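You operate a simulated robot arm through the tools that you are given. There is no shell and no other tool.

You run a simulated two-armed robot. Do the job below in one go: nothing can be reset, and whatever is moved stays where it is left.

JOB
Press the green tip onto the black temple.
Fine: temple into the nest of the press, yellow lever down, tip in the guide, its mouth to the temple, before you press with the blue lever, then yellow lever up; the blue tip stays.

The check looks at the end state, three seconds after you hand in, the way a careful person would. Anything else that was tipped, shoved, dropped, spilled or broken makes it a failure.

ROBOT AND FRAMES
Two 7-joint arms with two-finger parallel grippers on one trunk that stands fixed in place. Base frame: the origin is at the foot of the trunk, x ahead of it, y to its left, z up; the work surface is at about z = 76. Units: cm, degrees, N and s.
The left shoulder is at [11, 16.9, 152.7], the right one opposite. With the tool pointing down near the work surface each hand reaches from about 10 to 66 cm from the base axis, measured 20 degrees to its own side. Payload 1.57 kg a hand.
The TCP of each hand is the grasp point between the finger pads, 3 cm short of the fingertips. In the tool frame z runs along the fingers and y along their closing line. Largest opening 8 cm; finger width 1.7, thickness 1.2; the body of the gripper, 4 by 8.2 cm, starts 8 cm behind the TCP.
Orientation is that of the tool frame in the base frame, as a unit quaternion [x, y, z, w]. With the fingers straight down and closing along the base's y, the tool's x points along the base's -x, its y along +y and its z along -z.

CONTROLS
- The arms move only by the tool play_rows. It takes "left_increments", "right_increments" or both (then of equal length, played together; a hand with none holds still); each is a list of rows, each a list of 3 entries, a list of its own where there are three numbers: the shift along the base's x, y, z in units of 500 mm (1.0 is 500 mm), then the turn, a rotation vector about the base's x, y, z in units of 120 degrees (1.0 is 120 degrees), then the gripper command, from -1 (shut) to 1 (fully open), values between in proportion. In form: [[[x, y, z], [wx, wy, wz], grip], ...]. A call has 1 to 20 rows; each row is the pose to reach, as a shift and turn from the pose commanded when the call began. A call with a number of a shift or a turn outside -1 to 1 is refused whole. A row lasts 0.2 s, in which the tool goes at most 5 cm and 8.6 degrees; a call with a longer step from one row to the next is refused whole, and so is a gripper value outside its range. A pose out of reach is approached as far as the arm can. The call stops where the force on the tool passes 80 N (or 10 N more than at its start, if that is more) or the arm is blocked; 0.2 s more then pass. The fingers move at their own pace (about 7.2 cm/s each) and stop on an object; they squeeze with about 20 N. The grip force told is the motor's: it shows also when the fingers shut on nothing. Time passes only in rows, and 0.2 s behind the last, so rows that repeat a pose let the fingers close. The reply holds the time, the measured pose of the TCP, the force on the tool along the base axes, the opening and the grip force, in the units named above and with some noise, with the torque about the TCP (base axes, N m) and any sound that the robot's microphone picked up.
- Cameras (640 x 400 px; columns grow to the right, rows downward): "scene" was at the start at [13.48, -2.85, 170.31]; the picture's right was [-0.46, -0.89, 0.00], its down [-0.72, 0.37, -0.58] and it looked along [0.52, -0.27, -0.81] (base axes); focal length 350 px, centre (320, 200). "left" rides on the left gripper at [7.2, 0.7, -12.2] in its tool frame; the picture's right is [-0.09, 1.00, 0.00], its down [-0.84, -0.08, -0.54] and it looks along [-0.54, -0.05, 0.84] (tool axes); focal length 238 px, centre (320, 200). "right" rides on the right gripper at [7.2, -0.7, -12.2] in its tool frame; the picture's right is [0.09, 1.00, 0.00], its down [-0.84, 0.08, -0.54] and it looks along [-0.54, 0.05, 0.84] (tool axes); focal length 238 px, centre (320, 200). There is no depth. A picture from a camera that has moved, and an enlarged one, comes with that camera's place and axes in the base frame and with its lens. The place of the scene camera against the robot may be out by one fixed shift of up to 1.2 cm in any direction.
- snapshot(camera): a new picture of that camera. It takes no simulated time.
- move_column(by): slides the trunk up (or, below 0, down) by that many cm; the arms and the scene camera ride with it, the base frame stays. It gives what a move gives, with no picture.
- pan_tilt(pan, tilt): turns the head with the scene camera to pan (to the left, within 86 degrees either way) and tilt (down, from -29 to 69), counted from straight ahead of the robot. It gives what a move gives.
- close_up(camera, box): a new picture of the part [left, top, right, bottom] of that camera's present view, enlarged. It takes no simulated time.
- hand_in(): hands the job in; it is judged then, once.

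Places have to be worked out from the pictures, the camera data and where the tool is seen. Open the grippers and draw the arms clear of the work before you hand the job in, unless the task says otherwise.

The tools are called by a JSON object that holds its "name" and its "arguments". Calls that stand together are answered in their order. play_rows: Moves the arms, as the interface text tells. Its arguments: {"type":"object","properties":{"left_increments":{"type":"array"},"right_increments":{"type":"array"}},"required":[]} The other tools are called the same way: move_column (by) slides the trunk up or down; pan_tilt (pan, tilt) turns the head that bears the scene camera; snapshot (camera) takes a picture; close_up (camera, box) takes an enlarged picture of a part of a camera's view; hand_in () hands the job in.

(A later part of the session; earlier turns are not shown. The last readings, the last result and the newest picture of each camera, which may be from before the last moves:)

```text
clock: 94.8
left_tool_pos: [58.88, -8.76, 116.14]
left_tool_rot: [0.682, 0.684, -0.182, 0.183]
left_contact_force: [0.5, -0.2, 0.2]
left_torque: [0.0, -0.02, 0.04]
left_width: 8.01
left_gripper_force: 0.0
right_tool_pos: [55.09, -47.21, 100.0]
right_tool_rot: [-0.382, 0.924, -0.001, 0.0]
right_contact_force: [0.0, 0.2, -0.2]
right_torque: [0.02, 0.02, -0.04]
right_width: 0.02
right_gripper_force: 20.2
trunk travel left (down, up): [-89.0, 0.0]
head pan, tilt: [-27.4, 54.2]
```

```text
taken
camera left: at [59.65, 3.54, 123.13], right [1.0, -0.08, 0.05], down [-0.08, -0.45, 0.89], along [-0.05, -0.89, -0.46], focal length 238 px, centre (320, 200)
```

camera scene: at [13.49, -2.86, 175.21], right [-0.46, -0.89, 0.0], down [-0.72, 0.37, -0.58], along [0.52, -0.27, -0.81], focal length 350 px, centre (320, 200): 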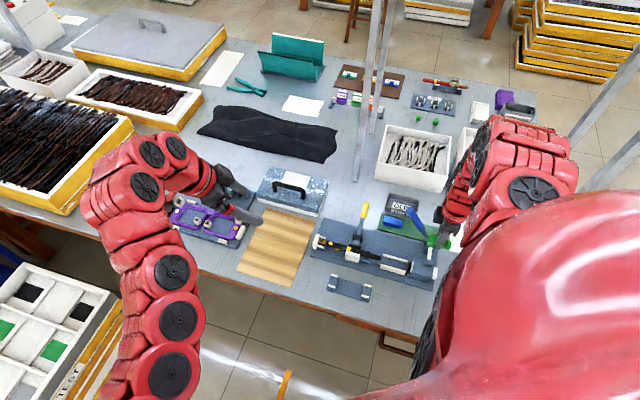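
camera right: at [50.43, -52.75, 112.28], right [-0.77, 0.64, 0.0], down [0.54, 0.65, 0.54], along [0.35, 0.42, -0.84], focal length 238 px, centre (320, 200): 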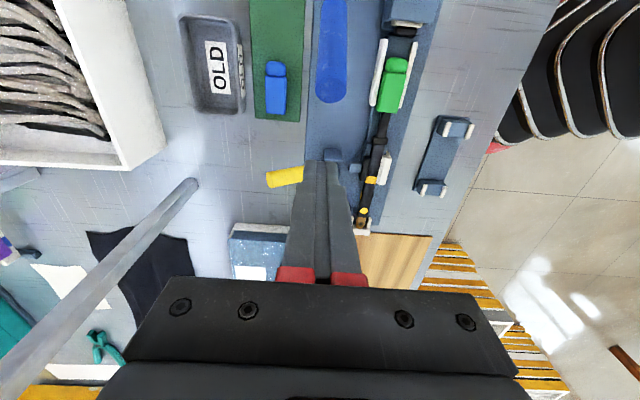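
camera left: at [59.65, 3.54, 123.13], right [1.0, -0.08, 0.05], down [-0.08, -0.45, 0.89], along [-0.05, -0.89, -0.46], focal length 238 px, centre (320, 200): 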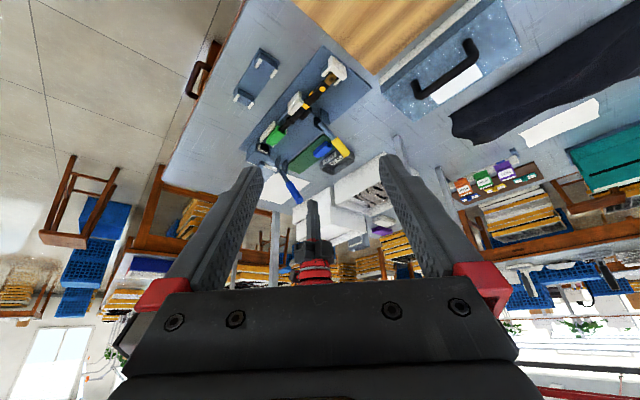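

Handle end is at S≈0.6, V≈72.0, z≈95. I lower the trunk by 6 cm here (hand to z≈94, beside the handle end) so the full pressing stroke stays in reach.

{"name": "move_column", "arguments": {"by": -6}}

{"name": "play_rows", "arguments": {"right_increments": [[[0, 0, 0.03], [0, 0, 0], -1], [[0, 0, 0.07], [0, 0, 0], -1], [[0, 0, 0.11], [0, 0, 0], -1], [[0, 0, 0.12], [0, 0, 0], -1], [[-0.03, -0.026, 0.12], [0, 0, 0], -1], [[-0.06, -0.052, 0.12], [0, 0, 0], -1], [[-0.088, -0.08, 0.12], [0, 0, 0], -1], [[-0.088, -0.08, 0.12], [0, 0, 0], -1]]}}

{"name": "snapshot", "arguments": {"camera": "right"}}

{"name": "close_up", "arguments": {"camera": "scene", "box": [340, 160, 480, 280]}}

{"name": "close_up", "arguments": {"camera": "left", "box": [230, 100, 350, 230]}}

```text
clock: 95.8
left_tool_pos: [58.94, -8.75, 110.23]
left_tool_rot: [0.682, 0.684, -0.183, 0.183]
left_contact_force: [-0.3, 0.0, -0.6]
left_torque: [0.02, -0.01, -0.02]
left_width: 7.98
left_gripper_force: 0.2
right_tool_pos: [54.93, -47.31, 94.09]
right_tool_rot: [-0.383, 0.924, -0.001, 0.0]
right_contact_force: [-1.0, -0.9, 0.3]
right_torque: [-0.01, 0.01, 0.03]
right_width: 0.0
right_gripper_force: 19.8
trunk travel left (down, up): [-83.0, 6.0]
head pan, tilt: [-27.4, 54.2]
```

```text
clock: 97.6
left_tool_pos: [58.68, -8.72, 110.29]
left_tool_rot: [0.683, 0.683, -0.183, 0.184]
left_contact_force: [-0.2, -0.5, -0.4]
left_torque: [-0.03, 0.02, 0.0]
left_width: 8.02
left_gripper_force: 0.0
right_tool_pos: [50.87, -51.88, 100.1]
right_tool_rot: [-0.381, 0.925, -0.006, -0.001]
right_contact_force: [0.7, 0.4, 0.9]
right_torque: [0.0, 0.04, -0.04]
right_width: 0.0
right_gripper_force: 19.8
right hand out of reach, approached as far as the arm can: row 5, 6, 7, 8
trunk travel left (down, up): [-83.0, 6.0]
head pan, tilt: [-27.4, 54.2]
```

```text
taken
camera right: at [46.29, -57.4, 112.46], right [-0.77, 0.64, -0.01], down [0.54, 0.65, 0.54], along [0.35, 0.41, -0.84], focal length 238 px, centre (320, 200)
```

right: 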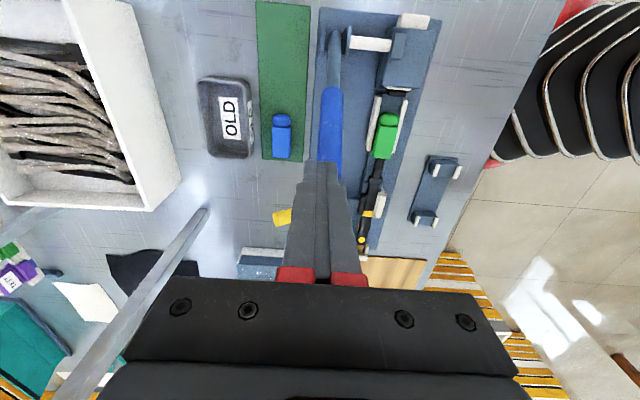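

```text
3.33 times, centred on (410, 220) of scene
camera zoom: at [13.3, -2.92, 169.23], right [-0.46, -0.89, 0.0], down [-0.72, 0.37, -0.59], along [0.52, -0.27, -0.81], focal length 1168 px, centre (20, 133)
```

zoom: 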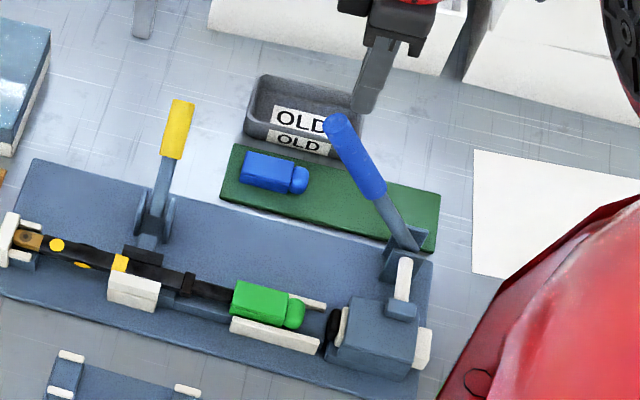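

```text
3.08 times, centred on (290, 165) of left
camera zoom: at [59.52, 3.55, 117.22], right [1.0, -0.08, 0.05], down [-0.08, -0.45, 0.89], along [-0.05, -0.89, -0.46], focal length 733 px, centre (412, 308)
```

zoom: 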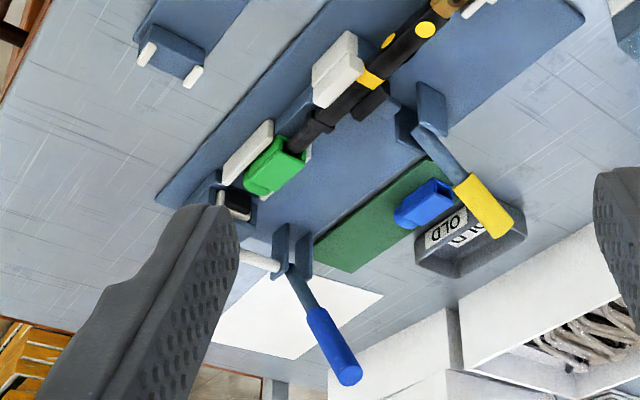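

The fingers are above the handle end. I move a little inward along the handle and come down onto its upper side to test the press direction.

{"name": "play_rows", "arguments": {"right_increments": [[[-0.01, -0.003, -0.015], [0, 0, 0], -1], [[-0.021, -0.007, -0.03], [0, 0, 0], -1], [[-0.021, -0.007, -0.045], [0, 0, 0], -1], [[-0.021, -0.007, -0.056], [0, 0, 0], -1], [[-0.021, -0.007, -0.056], [0, 0, 0], -1]]}}

{"name": "snapshot", "arguments": {"camera": "right"}}

{"name": "close_up", "arguments": {"camera": "left", "box": [230, 100, 350, 230]}}

```text
clock: 98.8
left_tool_pos: [59.01, -8.75, 110.18]
left_tool_rot: [0.683, 0.683, -0.183, 0.182]
left_contact_force: [-0.8, 0.2, 0.1]
left_torque: [0.01, -0.01, 0.01]
left_width: 8.03
left_gripper_force: 0.1
right_tool_pos: [49.66, -51.73, 97.15]
right_tool_rot: [-0.383, 0.924, 0.0, 0.001]
right_contact_force: [-0.5, 0.3, 0.4]
right_torque: [0.01, -0.01, -0.02]
right_width: 0.0
right_gripper_force: 20.1
trunk travel left (down, up): [-83.0, 6.0]
head pan, tilt: [-27.4, 54.2]
```

```text
taken
camera right: at [45.05, -57.18, 109.45], right [-0.77, 0.64, 0.0], down [0.54, 0.65, 0.54], along [0.35, 0.42, -0.84], focal length 238 px, centre (320, 200)
```

right: 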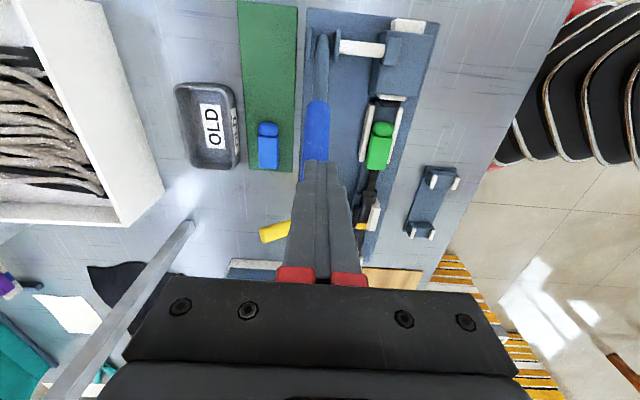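

```text
3.08 times, centred on (290, 165) of left
camera zoom: at [59.63, 3.53, 117.14], right [1.0, -0.08, 0.05], down [-0.08, -0.45, 0.89], along [-0.05, -0.89, -0.46], focal length 733 px, centre (412, 308)
```

zoom: 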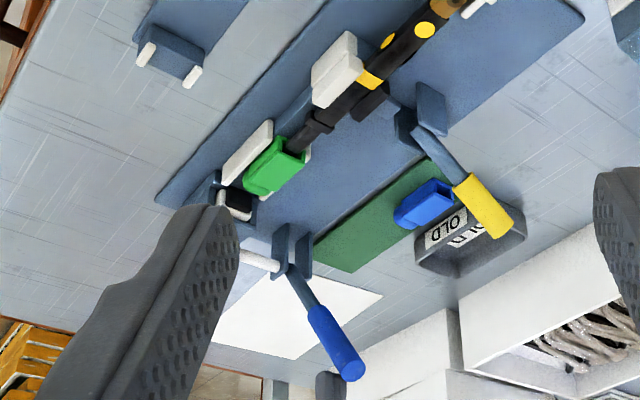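

No force yet. I follow the arc: down and forward, watching force, handle and ram.

{"name": "play_rows", "arguments": {"right_increments": [[[0.0078, 0.0035, -0.012], [0, 0, 0], -1], [[0.0164, 0.0079, -0.023], [0, 0, 0], -1], [[0.024, 0.0156, -0.032], [0, 0, 0], -1], [[0.032, 0.0235, -0.041], [0, 0, 0], -1], [[0.032, 0.0235, -0.041], [0, 0, 0], -1]]}}

{"name": "snapshot", "arguments": {"camera": "right"}}

{"name": "close_up", "arguments": {"camera": "left", "box": [230, 100, 350, 230]}}

```text
clock: 100.0
left_tool_pos: [58.97, -8.84, 110.17]
left_tool_rot: [0.683, 0.684, -0.183, 0.183]
left_contact_force: [0.0, 0.4, -0.5]
left_torque: [-0.03, -0.02, 0.02]
left_width: 8.01
left_gripper_force: 0.0
right_tool_pos: [51.28, -50.39, 95.08]
right_tool_rot: [-0.382, 0.924, 0.0, 0.0]
right_contact_force: [-0.8, -0.8, 0.3]
right_torque: [-0.04, 0.0, -0.01]
right_width: 0.01
right_gripper_force: 20.0
trunk travel left (down, up): [-83.0, 6.0]
head pan, tilt: [-27.4, 54.2]
```

```text
taken
camera right: at [46.6, -55.89, 107.41], right [-0.77, 0.64, 0.0], down [0.54, 0.65, 0.54], along [0.35, 0.42, -0.84], focal length 238 px, centre (320, 200)
```

right: 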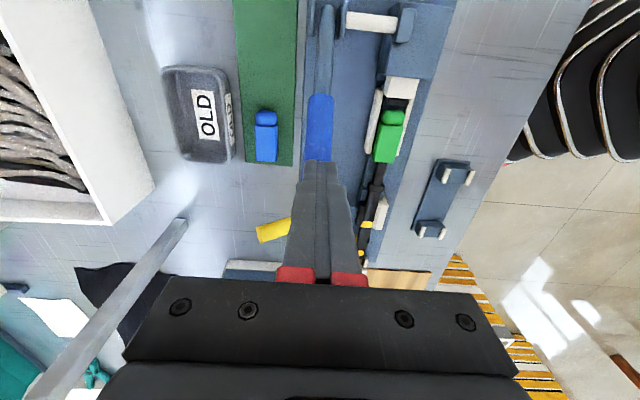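

```text
3.08 times, centred on (290, 165) of left
camera zoom: at [59.63, 3.53, 117.14], right [1.0, -0.08, 0.05], down [-0.08, -0.45, 0.89], along [-0.05, -0.89, -0.46], focal length 733 px, centre (412, 308)
```

zoom: 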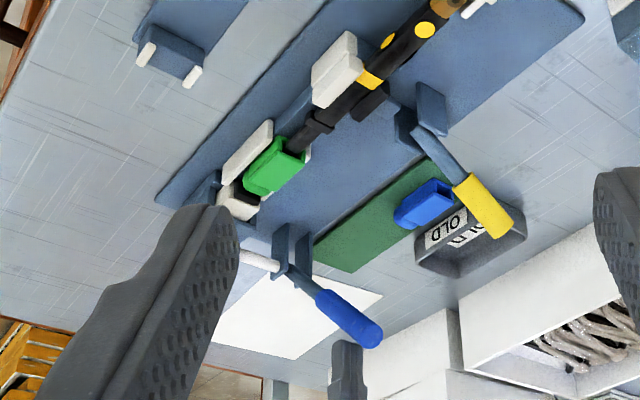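

The lever goes down toward +u and the ram advances toward the tip. I continue in steps.

{"name": "play_rows", "arguments": {"right_increments": [[[0.0085, 0.0085, -0.012], [0, 0, 0], -1], [[0.017, 0.017, -0.026], [0, 0, 0], -1], [[0.0255, 0.0255, -0.04], [0, 0, 0], -1], [[0.0255, 0.0255, -0.04], [0, 0, 0], -1]]}}

{"name": "close_up", "arguments": {"camera": "right", "box": [300, 40, 460, 240]}}

{"name": "close_up", "arguments": {"camera": "left", "box": [230, 100, 350, 230]}}

```text
clock: 101.0
left_tool_pos: [58.96, -8.77, 110.3]
left_tool_rot: [0.682, 0.684, -0.182, 0.183]
left_contact_force: [-0.8, 0.8, -0.6]
left_torque: [-0.01, 0.04, 0.01]
left_width: 8.01
left_gripper_force: 0.1
right_tool_pos: [52.45, -49.21, 93.21]
right_tool_rot: [-0.383, 0.924, -0.002, 0.001]
right_contact_force: [0.1, -0.6, 0.9]
right_torque: [0.03, -0.01, -0.02]
right_width: 0.0
right_gripper_force: 19.9
trunk travel left (down, up): [-83.0, 6.0]
head pan, tilt: [-27.4, 54.2]
```

```text
2.00 times, centred on (380, 140) of right
camera zoom: at [47.87, -54.72, 105.44], right [-0.77, 0.64, 0.0], down [0.54, 0.65, 0.54], along [0.35, 0.42, -0.84], focal length 477 px, centre (200, 320)
```

zoom: 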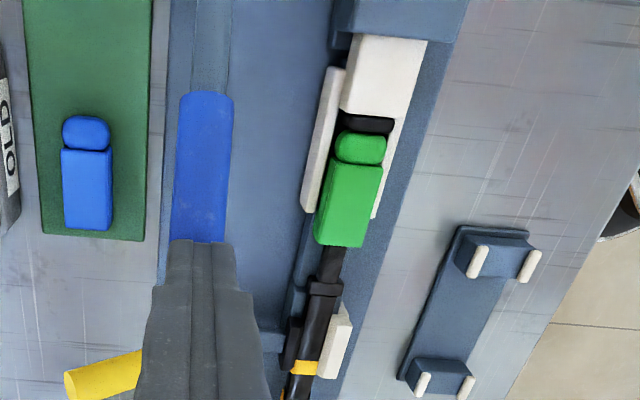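

```text
3.08 times, centred on (290, 165) of left
camera zoom: at [59.63, 3.53, 117.14], right [1.0, -0.08, 0.05], down [-0.08, -0.45, 0.89], along [-0.05, -0.89, -0.46], focal length 733 px, centre (412, 308)
```

zoom: 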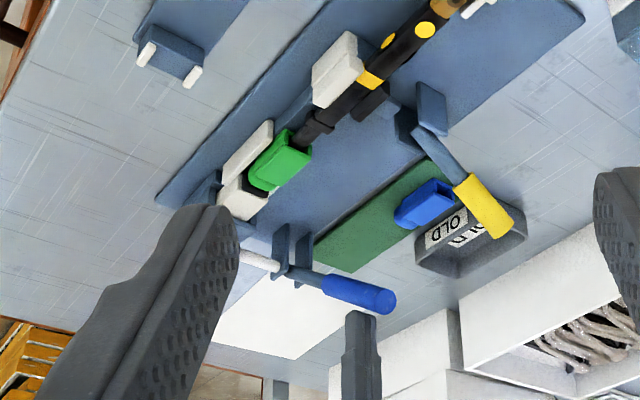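

The ram has reached the tip and is pushing it onto the tang, still in line. I press on.

{"name": "play_rows", "arguments": {"right_increments": [[[0.012, 0.012, -0.016], [0, 0, 0], -1], [[0.024, 0.024, -0.034], [0, 0, 0], -1], [[0.029, 0.029, -0.05], [0, 0, 0], -1], [[0.0325, 0.0325, -0.066], [0, 0, 0], -1], [[0.0325, 0.0325, -0.066], [0, 0, 0], -1]]}}

{"name": "close_up", "arguments": {"camera": "right", "box": [300, 40, 460, 240]}}

{"name": "close_up", "arguments": {"camera": "left", "box": [230, 100, 350, 230]}}

```text
clock: 102.2
left_tool_pos: [59.02, -8.84, 110.21]
left_tool_rot: [0.682, 0.684, -0.183, 0.183]
left_contact_force: [0.2, 0.5, -0.5]
left_torque: [0.0, 0.02, 0.04]
left_width: 7.99
left_gripper_force: 0.0
right_tool_pos: [54.09, -47.38, 89.95]
right_tool_rot: [-0.383, 0.924, -0.001, 0.001]
right_contact_force: [-0.4, 0.0, 1.5]
right_torque: [0.0, -0.01, -0.01]
right_width: 0.01
right_gripper_force: 20.1
trunk travel left (down, up): [-83.0, 6.0]
head pan, tilt: [-27.4, 54.2]
```

```text
2.00 times, centred on (380, 140) of right
camera zoom: at [49.52, -52.99, 102.13], right [-0.77, 0.64, 0.0], down [0.54, 0.65, 0.54], along [0.35, 0.42, -0.84], focal length 477 px, centre (200, 320)
```

zoom: 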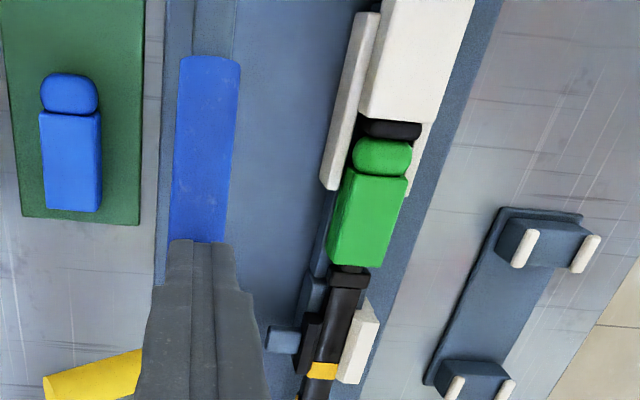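

```text
3.08 times, centred on (290, 165) of left
camera zoom: at [59.63, 3.55, 117.15], right [1.0, -0.08, 0.05], down [-0.08, -0.45, 0.89], along [-0.05, -0.89, -0.46], focal length 733 px, centre (412, 308)
```

zoom: 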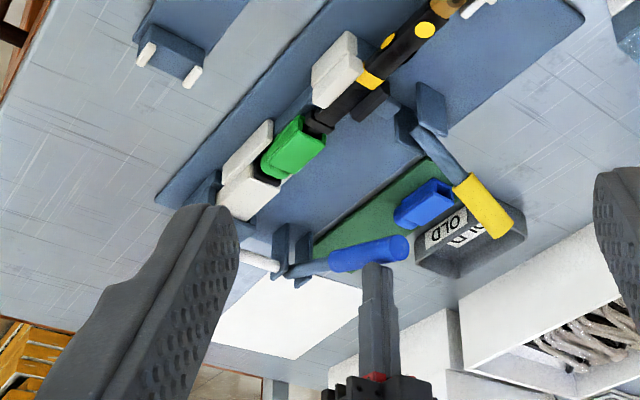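

The tip is nearly up to the collar. I zoom on the joint before pressing the last bit.

{"name": "close_up", "arguments": {"camera": "right", "box": [370, 90, 430, 190]}}

{"name": "close_up", "arguments": {"camera": "left", "box": [295, 125, 345, 170]}}

{"name": "close_up", "arguments": {"camera": "scene", "box": [350, 180, 450, 270]}}

```text
4.00 times, centred on (400, 140) of right
camera zoom: at [49.52, -52.99, 102.13], right [-0.77, 0.64, 0.0], down [0.54, 0.65, 0.54], along [0.35, 0.42, -0.84], focal length 953 px, centre (0, 440)
```

zoom: 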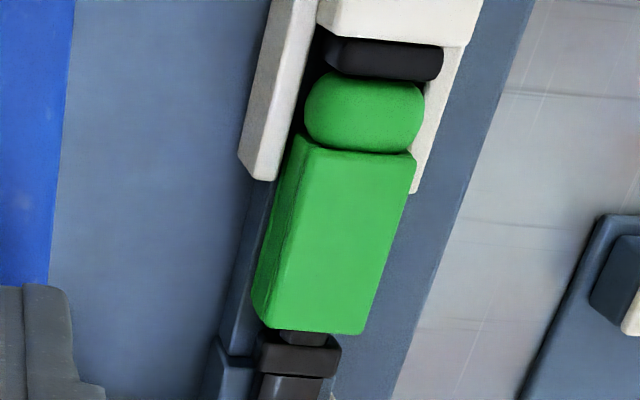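

```text
8.89 times, centred on (320, 148) of left
camera zoom: at [59.63, 3.55, 117.15], right [1.0, -0.08, 0.05], down [-0.08, -0.45, 0.89], along [-0.05, -0.89, -0.46], focal length 2119 px, centre (320, 667)
```

zoom: 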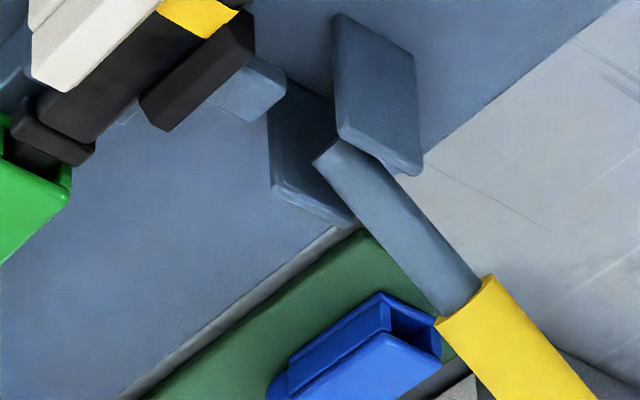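

```text
4.44 times, centred on (400, 225) of scene
camera zoom: at [13.46, -2.85, 169.21], right [-0.46, -0.89, 0.0], down [-0.72, 0.37, -0.58], along [0.52, -0.27, -0.81], focal length 1557 px, centre (-36, 89)
```

zoom: 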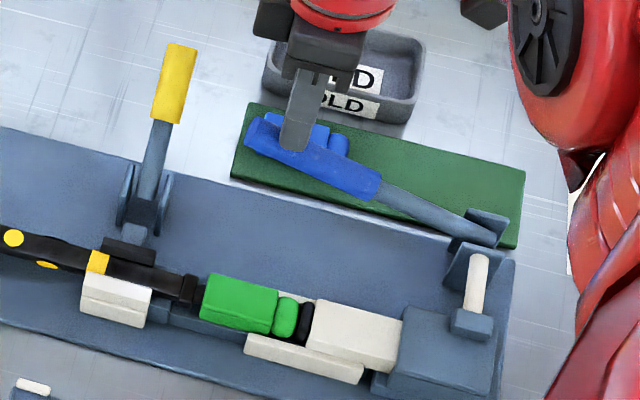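

About 0.3 cm remains between the mouth and the collar. I press further in small steps, reading the force.

{"name": "play_rows", "arguments": {"right_increments": [[[0.002, 0.002, -0.008], [0, 0, 0], -1], [[0.004, 0.004, -0.016], [0, 0, 0], -1], [[0.006, 0.006, -0.024], [0, 0, 0], -1], [[0.006, 0.006, -0.024], [0, 0, 0], -1]]}}

{"name": "close_up", "arguments": {"camera": "right", "box": [370, 90, 430, 190]}}

```text
clock: 103.2
left_tool_pos: [58.96, -8.76, 110.29]
left_tool_rot: [0.683, 0.684, -0.182, 0.183]
left_contact_force: [0.6, -0.1, 0.0]
left_torque: [-0.01, -0.01, 0.03]
left_width: 8.0
left_gripper_force: 0.0
right_tool_pos: [54.3, -47.19, 88.75]
right_tool_rot: [-0.382, 0.924, 0.0, 0.0]
right_contact_force: [-3.2, 0.9, 6.1]
right_torque: [0.03, 0.03, 0.0]
right_width: 0.0
right_gripper_force: 19.7
trunk travel left (down, up): [-83.0, 6.0]
head pan, tilt: [-27.4, 54.2]
```

```text
4.00 times, centred on (400, 140) of right
camera zoom: at [49.72, -52.7, 100.98], right [-0.77, 0.64, 0.0], down [0.54, 0.65, 0.54], along [0.35, 0.42, -0.84], focal length 953 px, centre (0, 440)
```

zoom: 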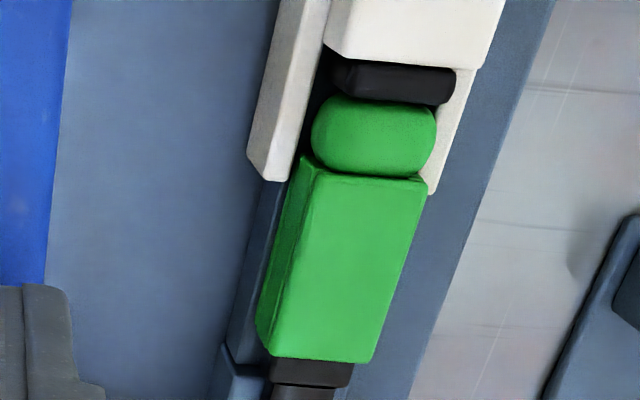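

The mouth now meets the collar. I press a bit more to seat it fully, watching the force.

{"name": "play_rows", "arguments": {"right_increments": [[[0.001, 0.001, -0.006], [0, 0, 0], -1], [[0.002, 0.002, -0.012], [0, 0, 0], -1], [[0.002, 0.002, -0.012], [0, 0, 0], -1]]}}

{"name": "close_up", "arguments": {"camera": "right", "box": [370, 90, 430, 190]}}

{"name": "close_up", "arguments": {"camera": "left", "box": [230, 100, 350, 230]}}

```text
clock: 104.0
left_tool_pos: [58.94, -8.81, 110.24]
left_tool_rot: [0.683, 0.683, -0.183, 0.182]
left_contact_force: [0.8, 0.0, -0.7]
left_torque: [-0.04, 0.03, 0.01]
left_width: 8.0
left_gripper_force: 0.0
right_tool_pos: [54.4, -47.02, 88.19]
right_tool_rot: [-0.382, 0.924, -0.001, 0.001]
right_contact_force: [0.8, -0.8, 2.5]
right_torque: [0.0, -0.03, 0.03]
right_width: 0.0
right_gripper_force: 20.0
trunk travel left (down, up): [-83.0, 6.0]
head pan, tilt: [-27.4, 54.2]
```

```text
4.00 times, centred on (400, 140) of right
camera zoom: at [49.91, -52.57, 100.42], right [-0.77, 0.64, 0.0], down [0.54, 0.65, 0.54], along [0.35, 0.42, -0.84], focal length 953 px, centre (0, 440)
```

zoom: 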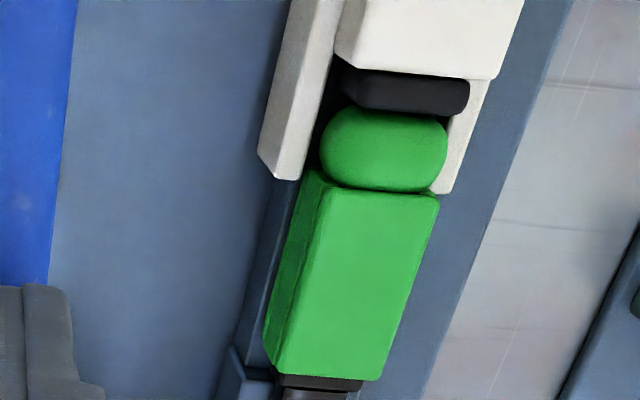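

```text
3.08 times, centred on (290, 165) of left
camera zoom: at [59.59, 3.56, 117.17], right [1.0, -0.08, 0.05], down [-0.08, -0.45, 0.89], along [-0.05, -0.89, -0.46], focal length 733 px, centre (412, 308)
```

zoom: 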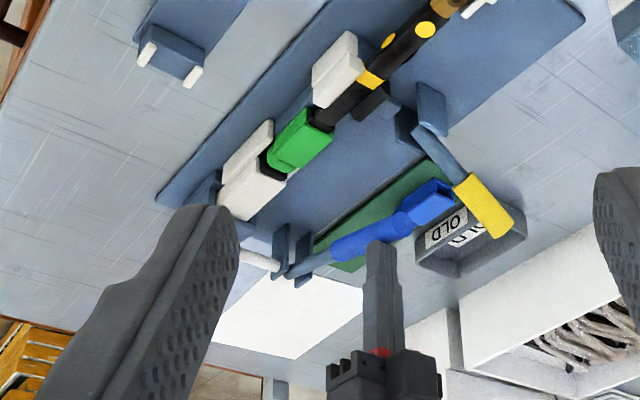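

{"name": "close_up", "arguments": {"camera": "right", "box": [360, 150, 440, 230]}}

{"name": "close_up", "arguments": {"camera": "left", "box": [270, 115, 320, 165]}}

{"name": "close_up", "arguments": {"camera": "scene", "box": [370, 220, 440, 270]}}

```text
5.00 times, centred on (400, 190) of right
camera zoom: at [49.91, -52.57, 100.42], right [-0.77, 0.64, 0.0], down [0.54, 0.65, 0.54], along [0.35, 0.42, -0.84], focal length 1192 px, centre (-80, 250)
```

zoom: 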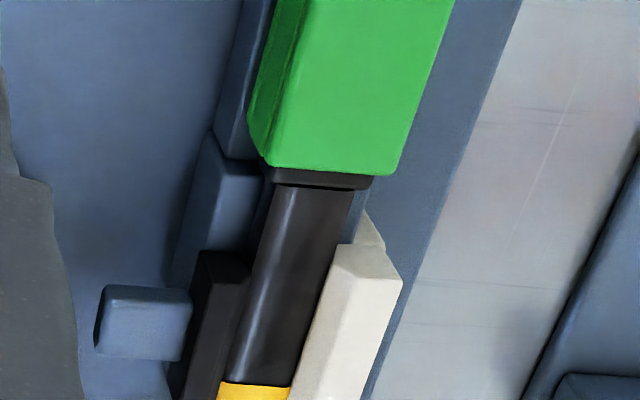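

```text
8.00 times, centred on (295, 140) of left
camera zoom: at [59.59, 3.56, 117.17], right [1.0, -0.08, 0.05], down [-0.08, -0.45, 0.89], along [-0.05, -0.89, -0.46], focal length 1907 px, centre (520, 680)
```

zoom: 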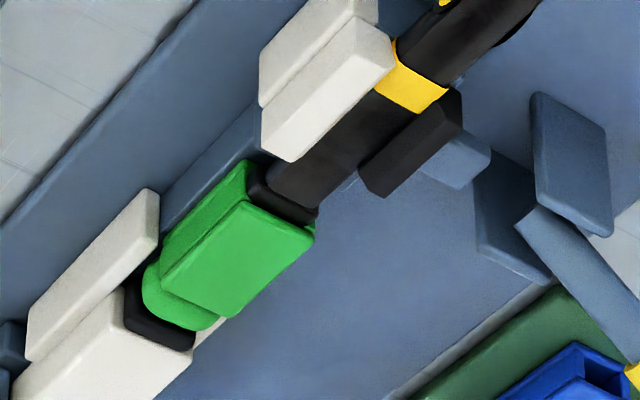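

```text
8.00 times, centred on (405, 245) of scene
camera zoom: at [13.4, -2.82, 169.22], right [-0.46, -0.89, 0.0], down [-0.72, 0.37, -0.59], along [0.52, -0.27, -0.81], focal length 2802 px, centre (-360, -160)
```

zoom: 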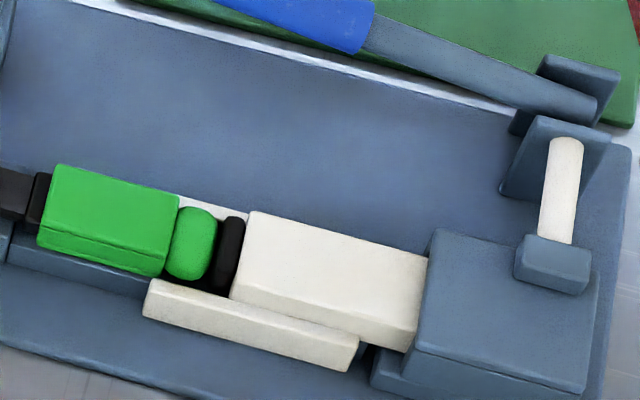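

The tip looks flush with the collar. I press a little more to confirm firm seating by a rise of force.

{"name": "play_rows", "arguments": {"right_increments": [[[0.001, 0.001, -0.006], [0, 0, 0], -1], [[0.002, 0.002, -0.012], [0, 0, 0], -1], [[0.002, 0.002, -0.012], [0, 0, 0], -1]]}}

{"name": "close_up", "arguments": {"camera": "right", "box": [360, 130, 440, 230]}}

{"name": "close_up", "arguments": {"camera": "left", "box": [270, 115, 320, 165]}}

```text
clock: 104.8
left_tool_pos: [58.93, -8.87, 110.15]
left_tool_rot: [0.683, 0.683, -0.184, 0.183]
left_contact_force: [0.2, -0.4, -0.2]
left_torque: [-0.03, 0.01, 0.0]
left_width: 8.02
left_gripper_force: 0.1
right_tool_pos: [54.64, -47.0, 87.41]
right_tool_rot: [-0.383, 0.924, -0.001, 0.0]
right_contact_force: [-0.1, -0.4, 0.9]
right_torque: [0.01, 0.01, -0.01]
right_width: 0.01
right_gripper_force: 20.3
trunk travel left (down, up): [-83.0, 6.0]
head pan, tilt: [-27.4, 54.2]
```

```text
4.00 times, centred on (400, 180) of right
camera zoom: at [49.99, -52.52, 99.77], right [-0.77, 0.64, 0.0], down [0.54, 0.65, 0.54], along [0.35, 0.42, -0.84], focal length 953 px, centre (0, 280)
```

zoom: 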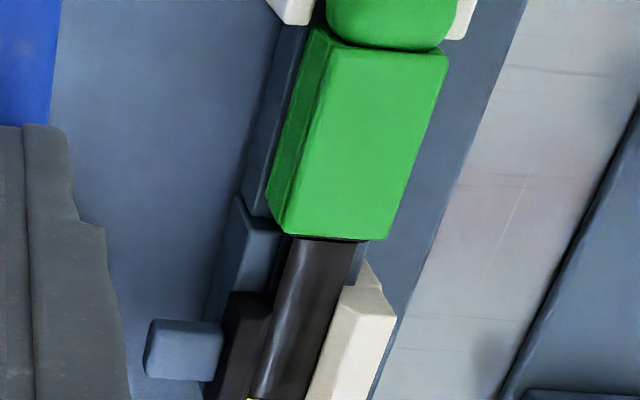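

```text
8.00 times, centred on (295, 140) of left
camera zoom: at [59.65, 3.54, 117.14], right [1.0, -0.08, 0.05], down [-0.08, -0.45, 0.89], along [-0.05, -0.89, -0.46], focal length 1907 px, centre (520, 680)
```

zoom: 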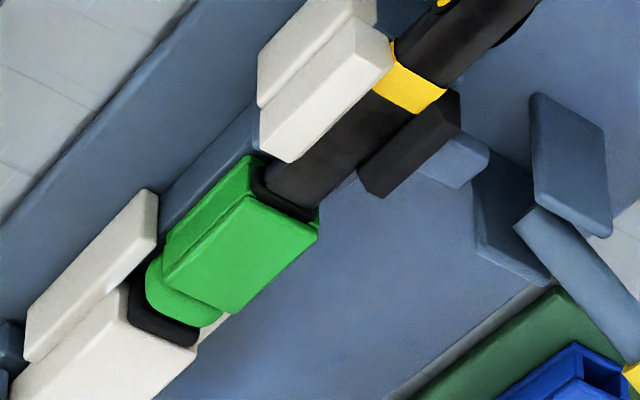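

The collar also enters the mouth with almost no force, so the end of travel is further on. I keep pressing in small steps until it resists.

{"name": "play_rows", "arguments": {"right_increments": [[[0.001, 0.001, -0.006], [0, 0, 0], -1], [[0.002, 0.002, -0.012], [0, 0, 0], -1], [[0.002, 0.002, -0.012], [0, 0, 0], -1]]}}

{"name": "close_up", "arguments": {"camera": "right", "box": [360, 130, 440, 230]}}

{"name": "close_up", "arguments": {"camera": "left", "box": [250, 110, 350, 200]}}

{"name": "close_up", "arguments": {"camera": "scene", "box": [350, 180, 450, 270]}}

```text
clock: 105.6
left_tool_pos: [59.02, -8.76, 110.32]
left_tool_rot: [0.683, 0.683, -0.182, 0.183]
left_contact_force: [-0.8, -0.4, 0.1]
left_torque: [-0.02, 0.03, 0.04]
left_width: 8.02
left_gripper_force: 0.0
right_tool_pos: [54.55, -47.0, 86.98]
right_tool_rot: [-0.382, 0.924, 0.0, 0.0]
right_contact_force: [-0.3, -3.0, 9.0]
right_torque: [-0.03, -0.03, -0.05]
right_width: 0.0
right_gripper_force: 20.3
trunk travel left (down, up): [-83.0, 6.0]
head pan, tilt: [-27.4, 54.2]
```

```text
4.00 times, centred on (400, 180) of right
camera zoom: at [50.0, -52.39, 99.24], right [-0.77, 0.64, 0.0], down [0.54, 0.65, 0.54], along [0.35, 0.42, -0.84], focal length 953 px, centre (0, 280)
```

zoom: 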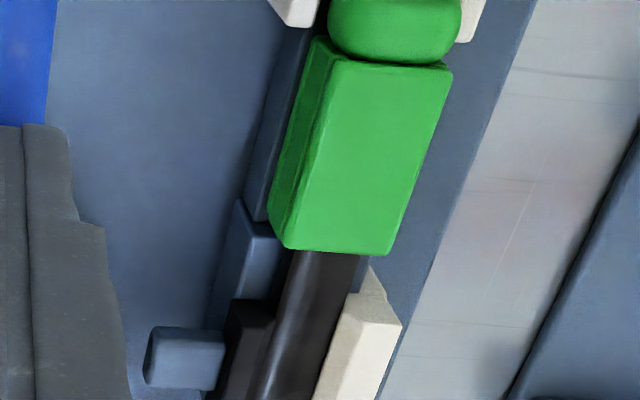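

```text
4.44 times, centred on (300, 155) of left
camera zoom: at [59.58, 3.55, 117.18], right [1.0, -0.08, 0.05], down [-0.08, -0.45, 0.89], along [-0.05, -0.89, -0.46], focal length 1059 px, centre (409, 400)
```

zoom: 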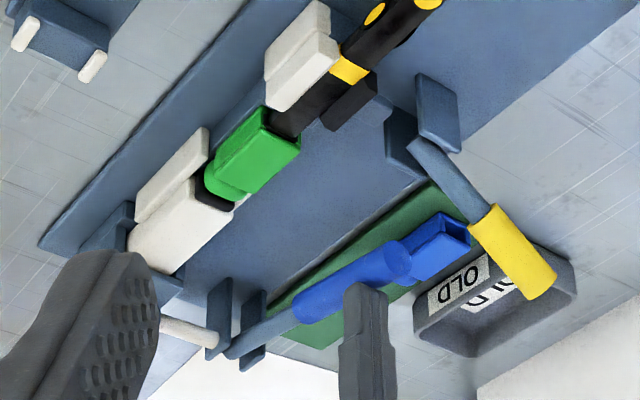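

```text
4.44 times, centred on (400, 225) of scene
camera zoom: at [13.39, -2.82, 169.23], right [-0.46, -0.89, 0.0], down [-0.72, 0.37, -0.59], along [0.52, -0.27, -0.81], focal length 1557 px, centre (-36, 89)
```

zoom: 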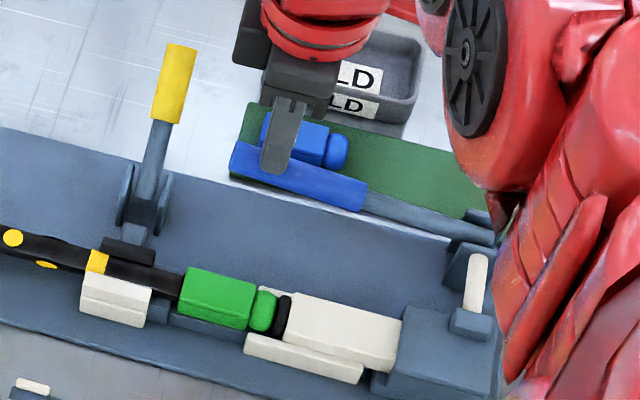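

The collar is now swallowed and the force has begun to rise (9 N). I press a further 0.4 cm.

{"name": "play_rows", "arguments": {"right_increments": [[[0.0005, 0.0005, -0.004], [0, 0, 0], -1], [[0.001, 0.001, -0.008], [0, 0, 0], -1], [[0.001, 0.001, -0.008], [0, 0, 0], -1]]}}

{"name": "close_up", "arguments": {"camera": "right", "box": [360, 130, 440, 230]}}

```text
clock: 106.4
left_tool_pos: [58.69, -8.78, 110.45]
left_tool_rot: [0.683, 0.683, -0.183, 0.185]
left_contact_force: [0.3, -0.4, 0.2]
left_torque: [0.02, 0.02, 0.0]
left_width: 8.0
left_gripper_force: 0.0
right_tool_pos: [54.52, -46.84, 86.77]
right_tool_rot: [-0.382, 0.924, -0.002, 0.001]
right_contact_force: [-1.9, -7.6, 27.5]
right_torque: [-0.09, -0.19, -0.07]
right_width: 0.0
right_gripper_force: 19.6
trunk travel left (down, up): [-83.0, 6.0]
head pan, tilt: [-27.4, 54.2]
```

```text
4.00 times, centred on (400, 180) of right
camera zoom: at [49.97, -52.32, 99.02], right [-0.77, 0.64, -0.01], down [0.53, 0.65, 0.54], along [0.35, 0.41, -0.84], focal length 953 px, centre (0, 280)
```

zoom: 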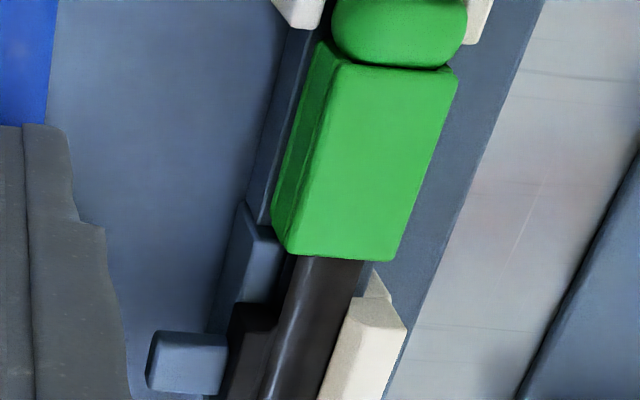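

27 N: it resists now. One more small push to be sure it is home.

{"name": "play_rows", "arguments": {"right_increments": [[[0.0005, 0.0005, -0.004], [0, 0, 0], -1], [[0.001, 0.001, -0.008], [0, 0, 0], -1], [[0.001, 0.001, -0.01], [0, 0, 0], -1]]}}

{"name": "close_up", "arguments": {"camera": "right", "box": [360, 130, 440, 230]}}

{"name": "close_up", "arguments": {"camera": "left", "box": [270, 115, 320, 165]}}

```text
clock: 107.2
left_tool_pos: [58.41, -8.44, 110.65]
left_tool_rot: [0.683, 0.682, -0.183, 0.185]
left_contact_force: [-0.2, 0.3, -0.1]
left_torque: [-0.01, 0.01, 0.0]
left_width: 7.99
left_gripper_force: 0.1
right_tool_pos: [54.73, -46.8, 86.68]
right_tool_rot: [-0.382, 0.924, -0.006, 0.004]
right_contact_force: [-1.8, -9.3, 60.1]
right_torque: [0.02, -0.4, -0.15]
right_width: 0.0
right_gripper_force: 19.8
trunk travel left (down, up): [-83.0, 6.0]
head pan, tilt: [-27.4, 54.2]
```

```text
4.00 times, centred on (400, 180) of right
camera zoom: at [49.89, -52.24, 98.9], right [-0.77, 0.64, -0.01], down [0.53, 0.65, 0.54], along [0.36, 0.41, -0.84], focal length 953 px, centre (0, 280)
```

zoom: 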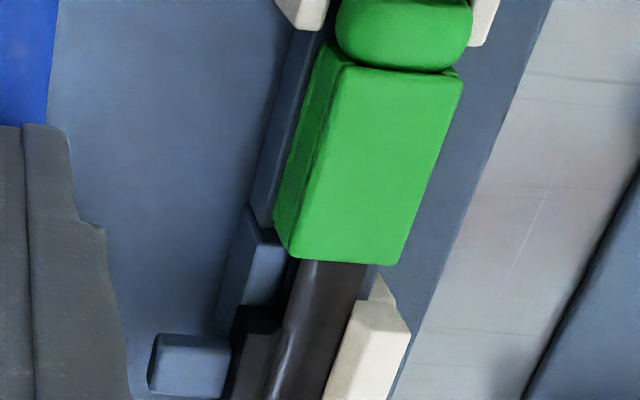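

```text
8.00 times, centred on (295, 140) of left
camera zoom: at [59.11, 3.87, 117.47], right [1.0, -0.08, 0.05], down [-0.08, -0.45, 0.89], along [-0.05, -0.89, -0.46], focal length 1907 px, centre (520, 680)
```

zoom: 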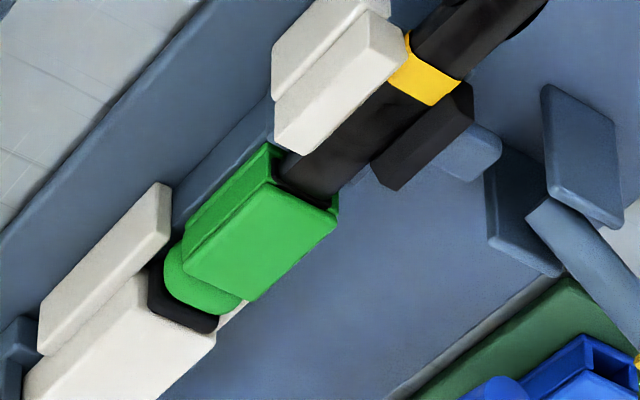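

60 N: a firm stop, the tip is home. I lift off the blue lever and see how it behaves.

{"name": "play_rows", "arguments": {"right_increments": [[[0, 0, 0.006], [0, 0, 0], -1], [[0, 0, 0.016], [0, 0, 0], -1], [[0, 0, 0.04], [0, 0, 0], -1], [[0, 0, 0.08], [0, 0, 0], -1], [[0, 0, 0.12], [0, 0, 0], -1], [[0, 0, 0.14], [0, 0, 0], -1], [[0, 0, 0.14], [0, 0, 0], -1]]}}

{"name": "snapshot", "arguments": {"camera": "right"}}

{"name": "close_up", "arguments": {"camera": "left", "box": [230, 100, 350, 230]}}

{"name": "close_up", "arguments": {"camera": "scene", "box": [310, 160, 470, 290]}}

```text
clock: 108.8
left_tool_pos: [59.06, -8.74, 110.35]
left_tool_rot: [0.682, 0.684, -0.182, 0.183]
left_contact_force: [0.2, -0.3, -0.8]
left_torque: [-0.01, 0.01, 0.01]
left_width: 7.99
left_gripper_force: 0.1
right_tool_pos: [54.71, -46.64, 92.94]
right_tool_rot: [-0.382, 0.924, 0.0, 0.0]
right_contact_force: [-0.5, 0.4, 1.2]
right_torque: [0.05, 0.01, 0.07]
right_width: 0.0
right_gripper_force: 20.1
trunk travel left (down, up): [-83.0, 6.0]
head pan, tilt: [-27.4, 54.2]
```

```text
taken
camera right: at [50.11, -52.22, 105.22], right [-0.77, 0.64, 0.0], down [0.54, 0.65, 0.54], along [0.35, 0.42, -0.84], focal length 238 px, centre (320, 200)
```

right: 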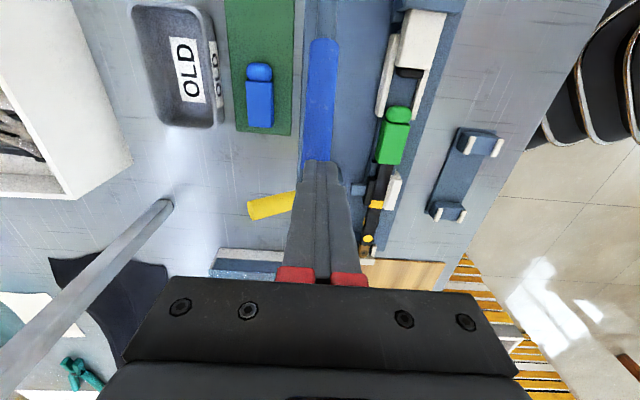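

```text
3.08 times, centred on (290, 165) of left
camera zoom: at [59.61, 3.55, 117.15], right [1.0, -0.08, 0.05], down [-0.08, -0.45, 0.89], along [-0.05, -0.89, -0.46], focal length 733 px, centre (412, 308)
```

zoom: 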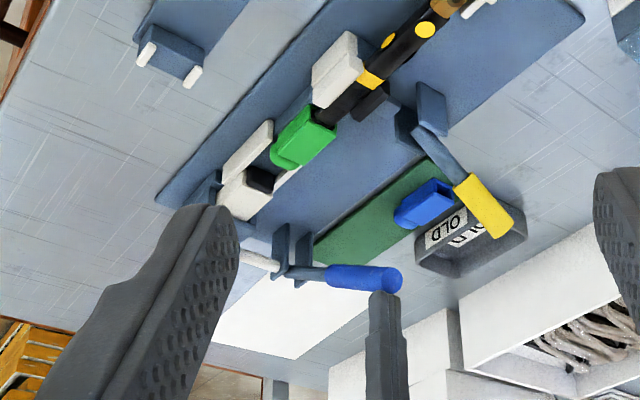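

```text
3.08 times, centred on (390, 225) of scene
camera zoom: at [13.44, -2.84, 169.21], right [-0.46, -0.89, 0.0], down [-0.72, 0.37, -0.58], along [0.52, -0.27, -0.81], focal length 1078 px, centre (105, 123)
```

zoom: 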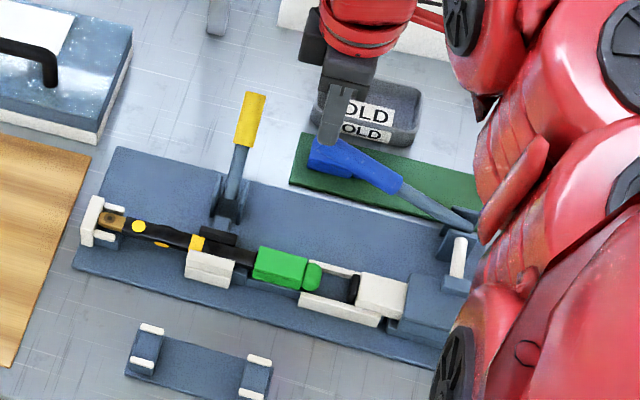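

The lever is spring-returned and follows the fingers; the tip stays on the temple. I raise the hand further so the lever goes back up gently.

{"name": "play_rows", "arguments": {"right_increments": [[[0, 0, 0.02], [0, 0, 0], -1], [[0, 0, 0.04], [0, 0, 0], -1], [[0.003, 0.003, 0.06], [0, 0, 0], -1], [[0.008, 0.008, 0.08], [0, 0, 0], -1], [[0.012, 0.012, 0.1], [0, 0, 0], -1], [[0.016, 0.016, 0.12], [0, 0, 0], -1], [[0.02, 0.02, 0.13], [0, 0, 0], -1], [[0.02, 0.02, 0.13], [0, 0, 0], -1]]}}

{"name": "snapshot", "arguments": {"camera": "right"}}

{"name": "close_up", "arguments": {"camera": "left", "box": [230, 100, 350, 230]}}

{"name": "close_up", "arguments": {"camera": "scene", "box": [310, 160, 470, 290]}}

```text
clock: 110.6
left_tool_pos: [58.93, -8.8, 110.3]
left_tool_rot: [0.683, 0.683, -0.183, 0.183]
left_contact_force: [-0.1, -0.4, 0.6]
left_torque: [0.03, 0.01, -0.03]
left_width: 8.0
left_gripper_force: 0.1
right_tool_pos: [55.79, -45.9, 99.37]
right_tool_rot: [-0.383, 0.924, 0.0, 0.0]
right_contact_force: [0.4, 0.4, 0.3]
right_torque: [0.0, 0.01, -0.02]
right_width: 0.01
right_gripper_force: 20.3
trunk travel left (down, up): [-83.0, 6.0]
head pan, tilt: [-27.4, 54.2]
```

```text
taken
camera right: at [51.27, -51.29, 111.73], right [-0.77, 0.64, 0.0], down [0.54, 0.65, 0.54], along [0.35, 0.42, -0.84], focal length 238 px, centre (320, 200)
```

right: 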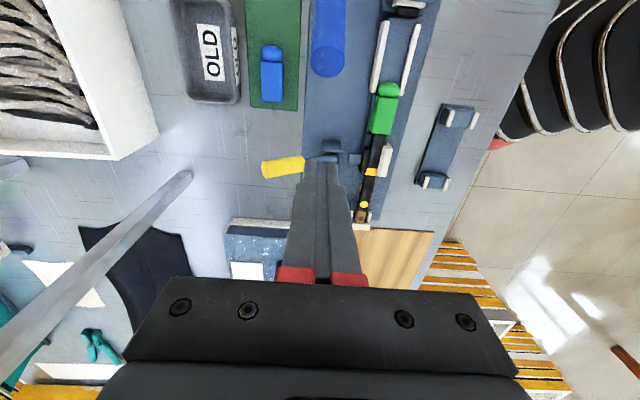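

```text
3.08 times, centred on (290, 165) of left
camera zoom: at [59.66, 3.53, 117.13], right [1.0, -0.08, 0.05], down [-0.08, -0.45, 0.89], along [-0.05, -0.89, -0.46], focal length 733 px, centre (412, 308)
```

zoom: 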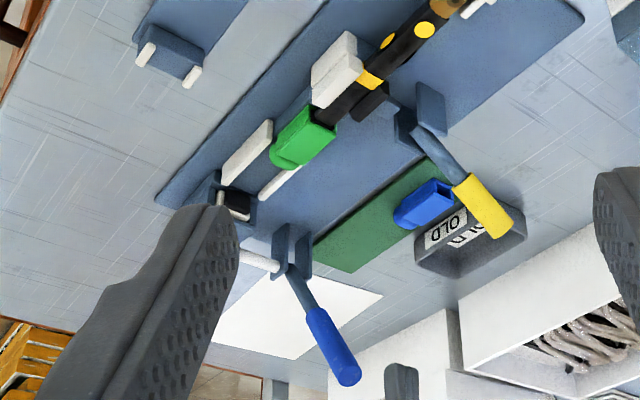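

```text
3.08 times, centred on (390, 225) of scene
camera zoom: at [13.5, -2.87, 169.21], right [-0.46, -0.89, 0.0], down [-0.72, 0.37, -0.58], along [0.52, -0.27, -0.81], focal length 1078 px, centre (105, 123)
```

zoom: 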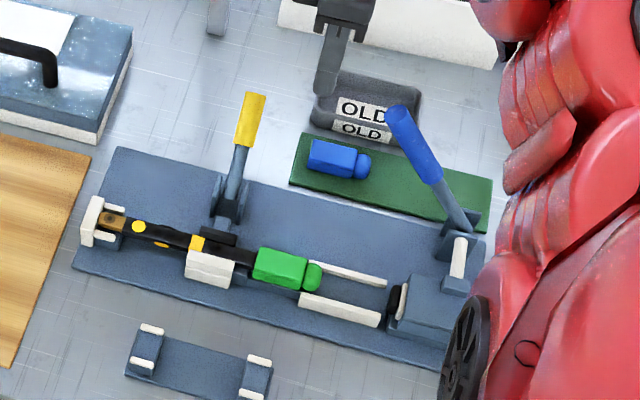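

The blue lever is back up and the tip sits on the temple. To raise the yellow lever I will grip its handle from both sides, so I first turn the hand by -90 degrees here, high and clear.

{"name": "play_rows", "arguments": {"right_increments": [[[0.004, 0.004, 0], [0, 0, -0.068], -0.5], [[0.008, 0.008, 0], [0, 0, -0.136], 0], [[0.012, 0.012, 0], [0, 0, -0.204], 0], [[0.016, 0.016, 0], [0, 0, -0.272], 0], [[0.02, 0.02, 0], [0, 0, -0.34], 0], [[0.02, 0.02, 0], [0, 0, -0.408], 0], [[0.02, 0.02, 0], [0, 0, -0.476], 0], [[0.02, 0.02, 0], [0, 0, -0.544], 0], [[0.02, 0.02, 0], [0, 0, -0.612], 0], [[0.02, 0.02, 0], [0, 0, -0.68], 0], [[0.02, 0.02, 0], [0, 0, -0.75], 0], [[0.02, 0.02, 0], [0, 0, -0.75], 0]]}}

{"name": "snapshot", "arguments": {"camera": "right"}}

{"name": "snapshot", "arguments": {"camera": "scene"}}

```text
clock: 113.2
left_tool_pos: [58.79, -8.91, 110.25]
left_tool_rot: [0.682, 0.684, -0.183, 0.182]
left_contact_force: [-0.3, 0.2, -0.1]
left_torque: [0.0, 0.02, 0.01]
left_width: 8.0
left_gripper_force: 0.0
right_tool_pos: [56.74, -44.83, 99.46]
right_tool_rot: [0.383, 0.924, -0.001, -0.001]
right_contact_force: [-0.1, -0.3, 0.0]
right_torque: [0.0, 0.0, -0.01]
right_width: 3.99
right_gripper_force: 0.1
trunk travel left (down, up): [-83.0, 6.0]
head pan, tilt: [-27.4, 54.2]
```

```text
taken
camera right: at [51.28, -40.16, 111.74], right [0.64, 0.77, 0.0], down [0.65, -0.54, 0.54], along [0.42, -0.35, -0.84], focal length 238 px, centre (320, 200)
```

right: 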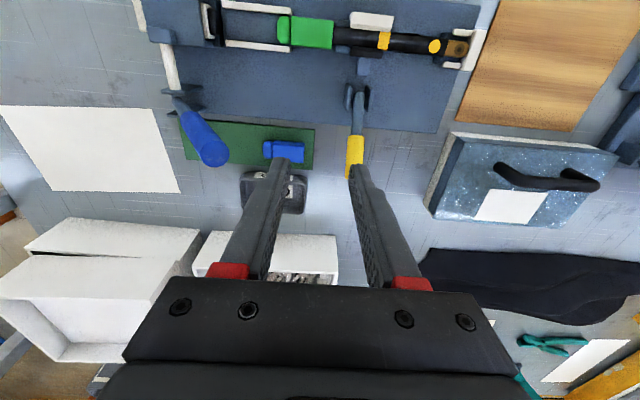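

```text
taken
camera scene: at [13.49, -2.85, 169.21], right [-0.46, -0.89, 0.0], down [-0.72, 0.37, -0.58], along [0.52, -0.27, -0.81], focal length 350 px, centre (320, 200)
```

scene: 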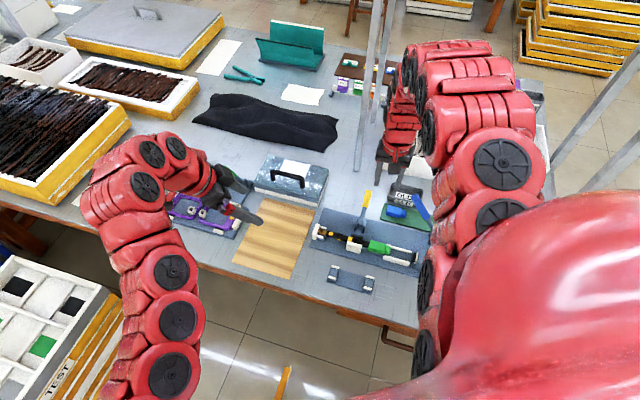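

The hand is turned; the yellow handle lies at S≈13.2 with its end at V≈77–78. I lower the trunk 10 cm and bring the open fingers over the handle.

{"name": "move_column", "arguments": {"by": -10}}

{"name": "play_rows", "arguments": {"right_increments": [[[0.03, 0.006, 0], [0, 0, 0], 0], [[0.06, 0.012, 0], [0, 0, 0], 0], [[0.09, 0.018, 0], [0, 0, 0], 0], [[0.113, 0.0226, 0], [0, 0, 0], 0], [[0.113, 0.0226, 0], [0, 0, 0], 0]]}}

{"name": "snapshot", "arguments": {"camera": "right"}}

{"name": "close_up", "arguments": {"camera": "left", "box": [250, 110, 390, 240]}}

```text
clock: 114.6
left_tool_pos: [58.9, -8.75, 100.26]
left_tool_rot: [0.683, 0.683, -0.183, 0.182]
left_contact_force: [-0.9, 0.0, -0.2]
left_torque: [0.01, -0.03, 0.03]
left_width: 8.0
left_gripper_force: 0.0
right_tool_pos: [56.8, -44.89, 89.51]
right_tool_rot: [0.383, 0.924, 0.0, 0.0]
right_contact_force: [0.3, 0.2, 0.2]
right_torque: [0.0, 0.01, 0.0]
right_width: 3.99
right_gripper_force: 0.0
trunk travel left (down, up): [-73.0, 16.0]
head pan, tilt: [-27.4, 54.2]
```

```text
clock: 115.8
left_tool_pos: [59.0, -8.87, 100.23]
left_tool_rot: [0.682, 0.683, -0.183, 0.184]
left_contact_force: [-0.2, 0.2, -0.4]
left_torque: [-0.01, 0.01, 0.01]
left_width: 7.95
left_gripper_force: 0.1
right_tool_pos: [62.53, -43.65, 89.37]
right_tool_rot: [0.383, 0.924, 0.0, 0.0]
right_contact_force: [-1.1, -1.1, 0.3]
right_torque: [-0.01, 0.0, -0.01]
right_width: 4.01
right_gripper_force: 0.0
trunk travel left (down, up): [-73.0, 16.0]
head pan, tilt: [-27.4, 54.2]
```

```text
taken
camera right: at [56.96, -38.97, 101.67], right [0.64, 0.77, 0.0], down [0.65, -0.54, 0.54], along [0.42, -0.35, -0.84], focal length 238 px, centre (320, 200)
```

right: 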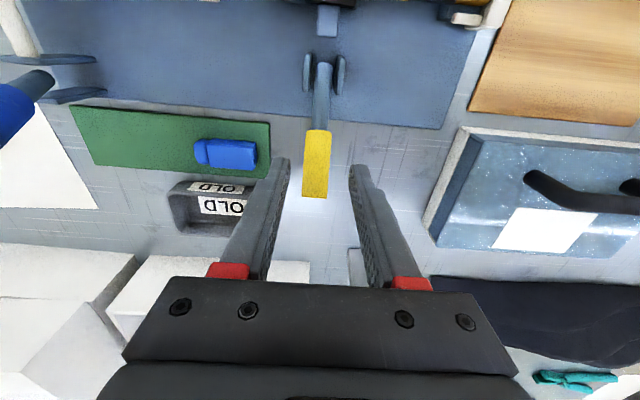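

```text
3.08 times, centred on (320, 175) of left
camera zoom: at [59.63, 3.54, 107.15], right [1.0, -0.08, 0.05], down [-0.08, -0.45, 0.89], along [-0.05, -0.89, -0.46], focal length 733 px, centre (320, 277)
```

zoom: 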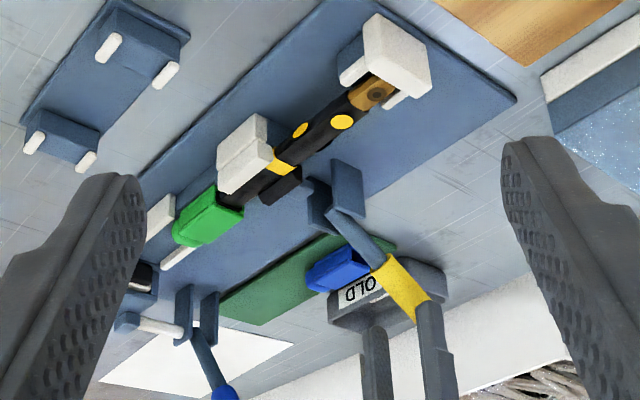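

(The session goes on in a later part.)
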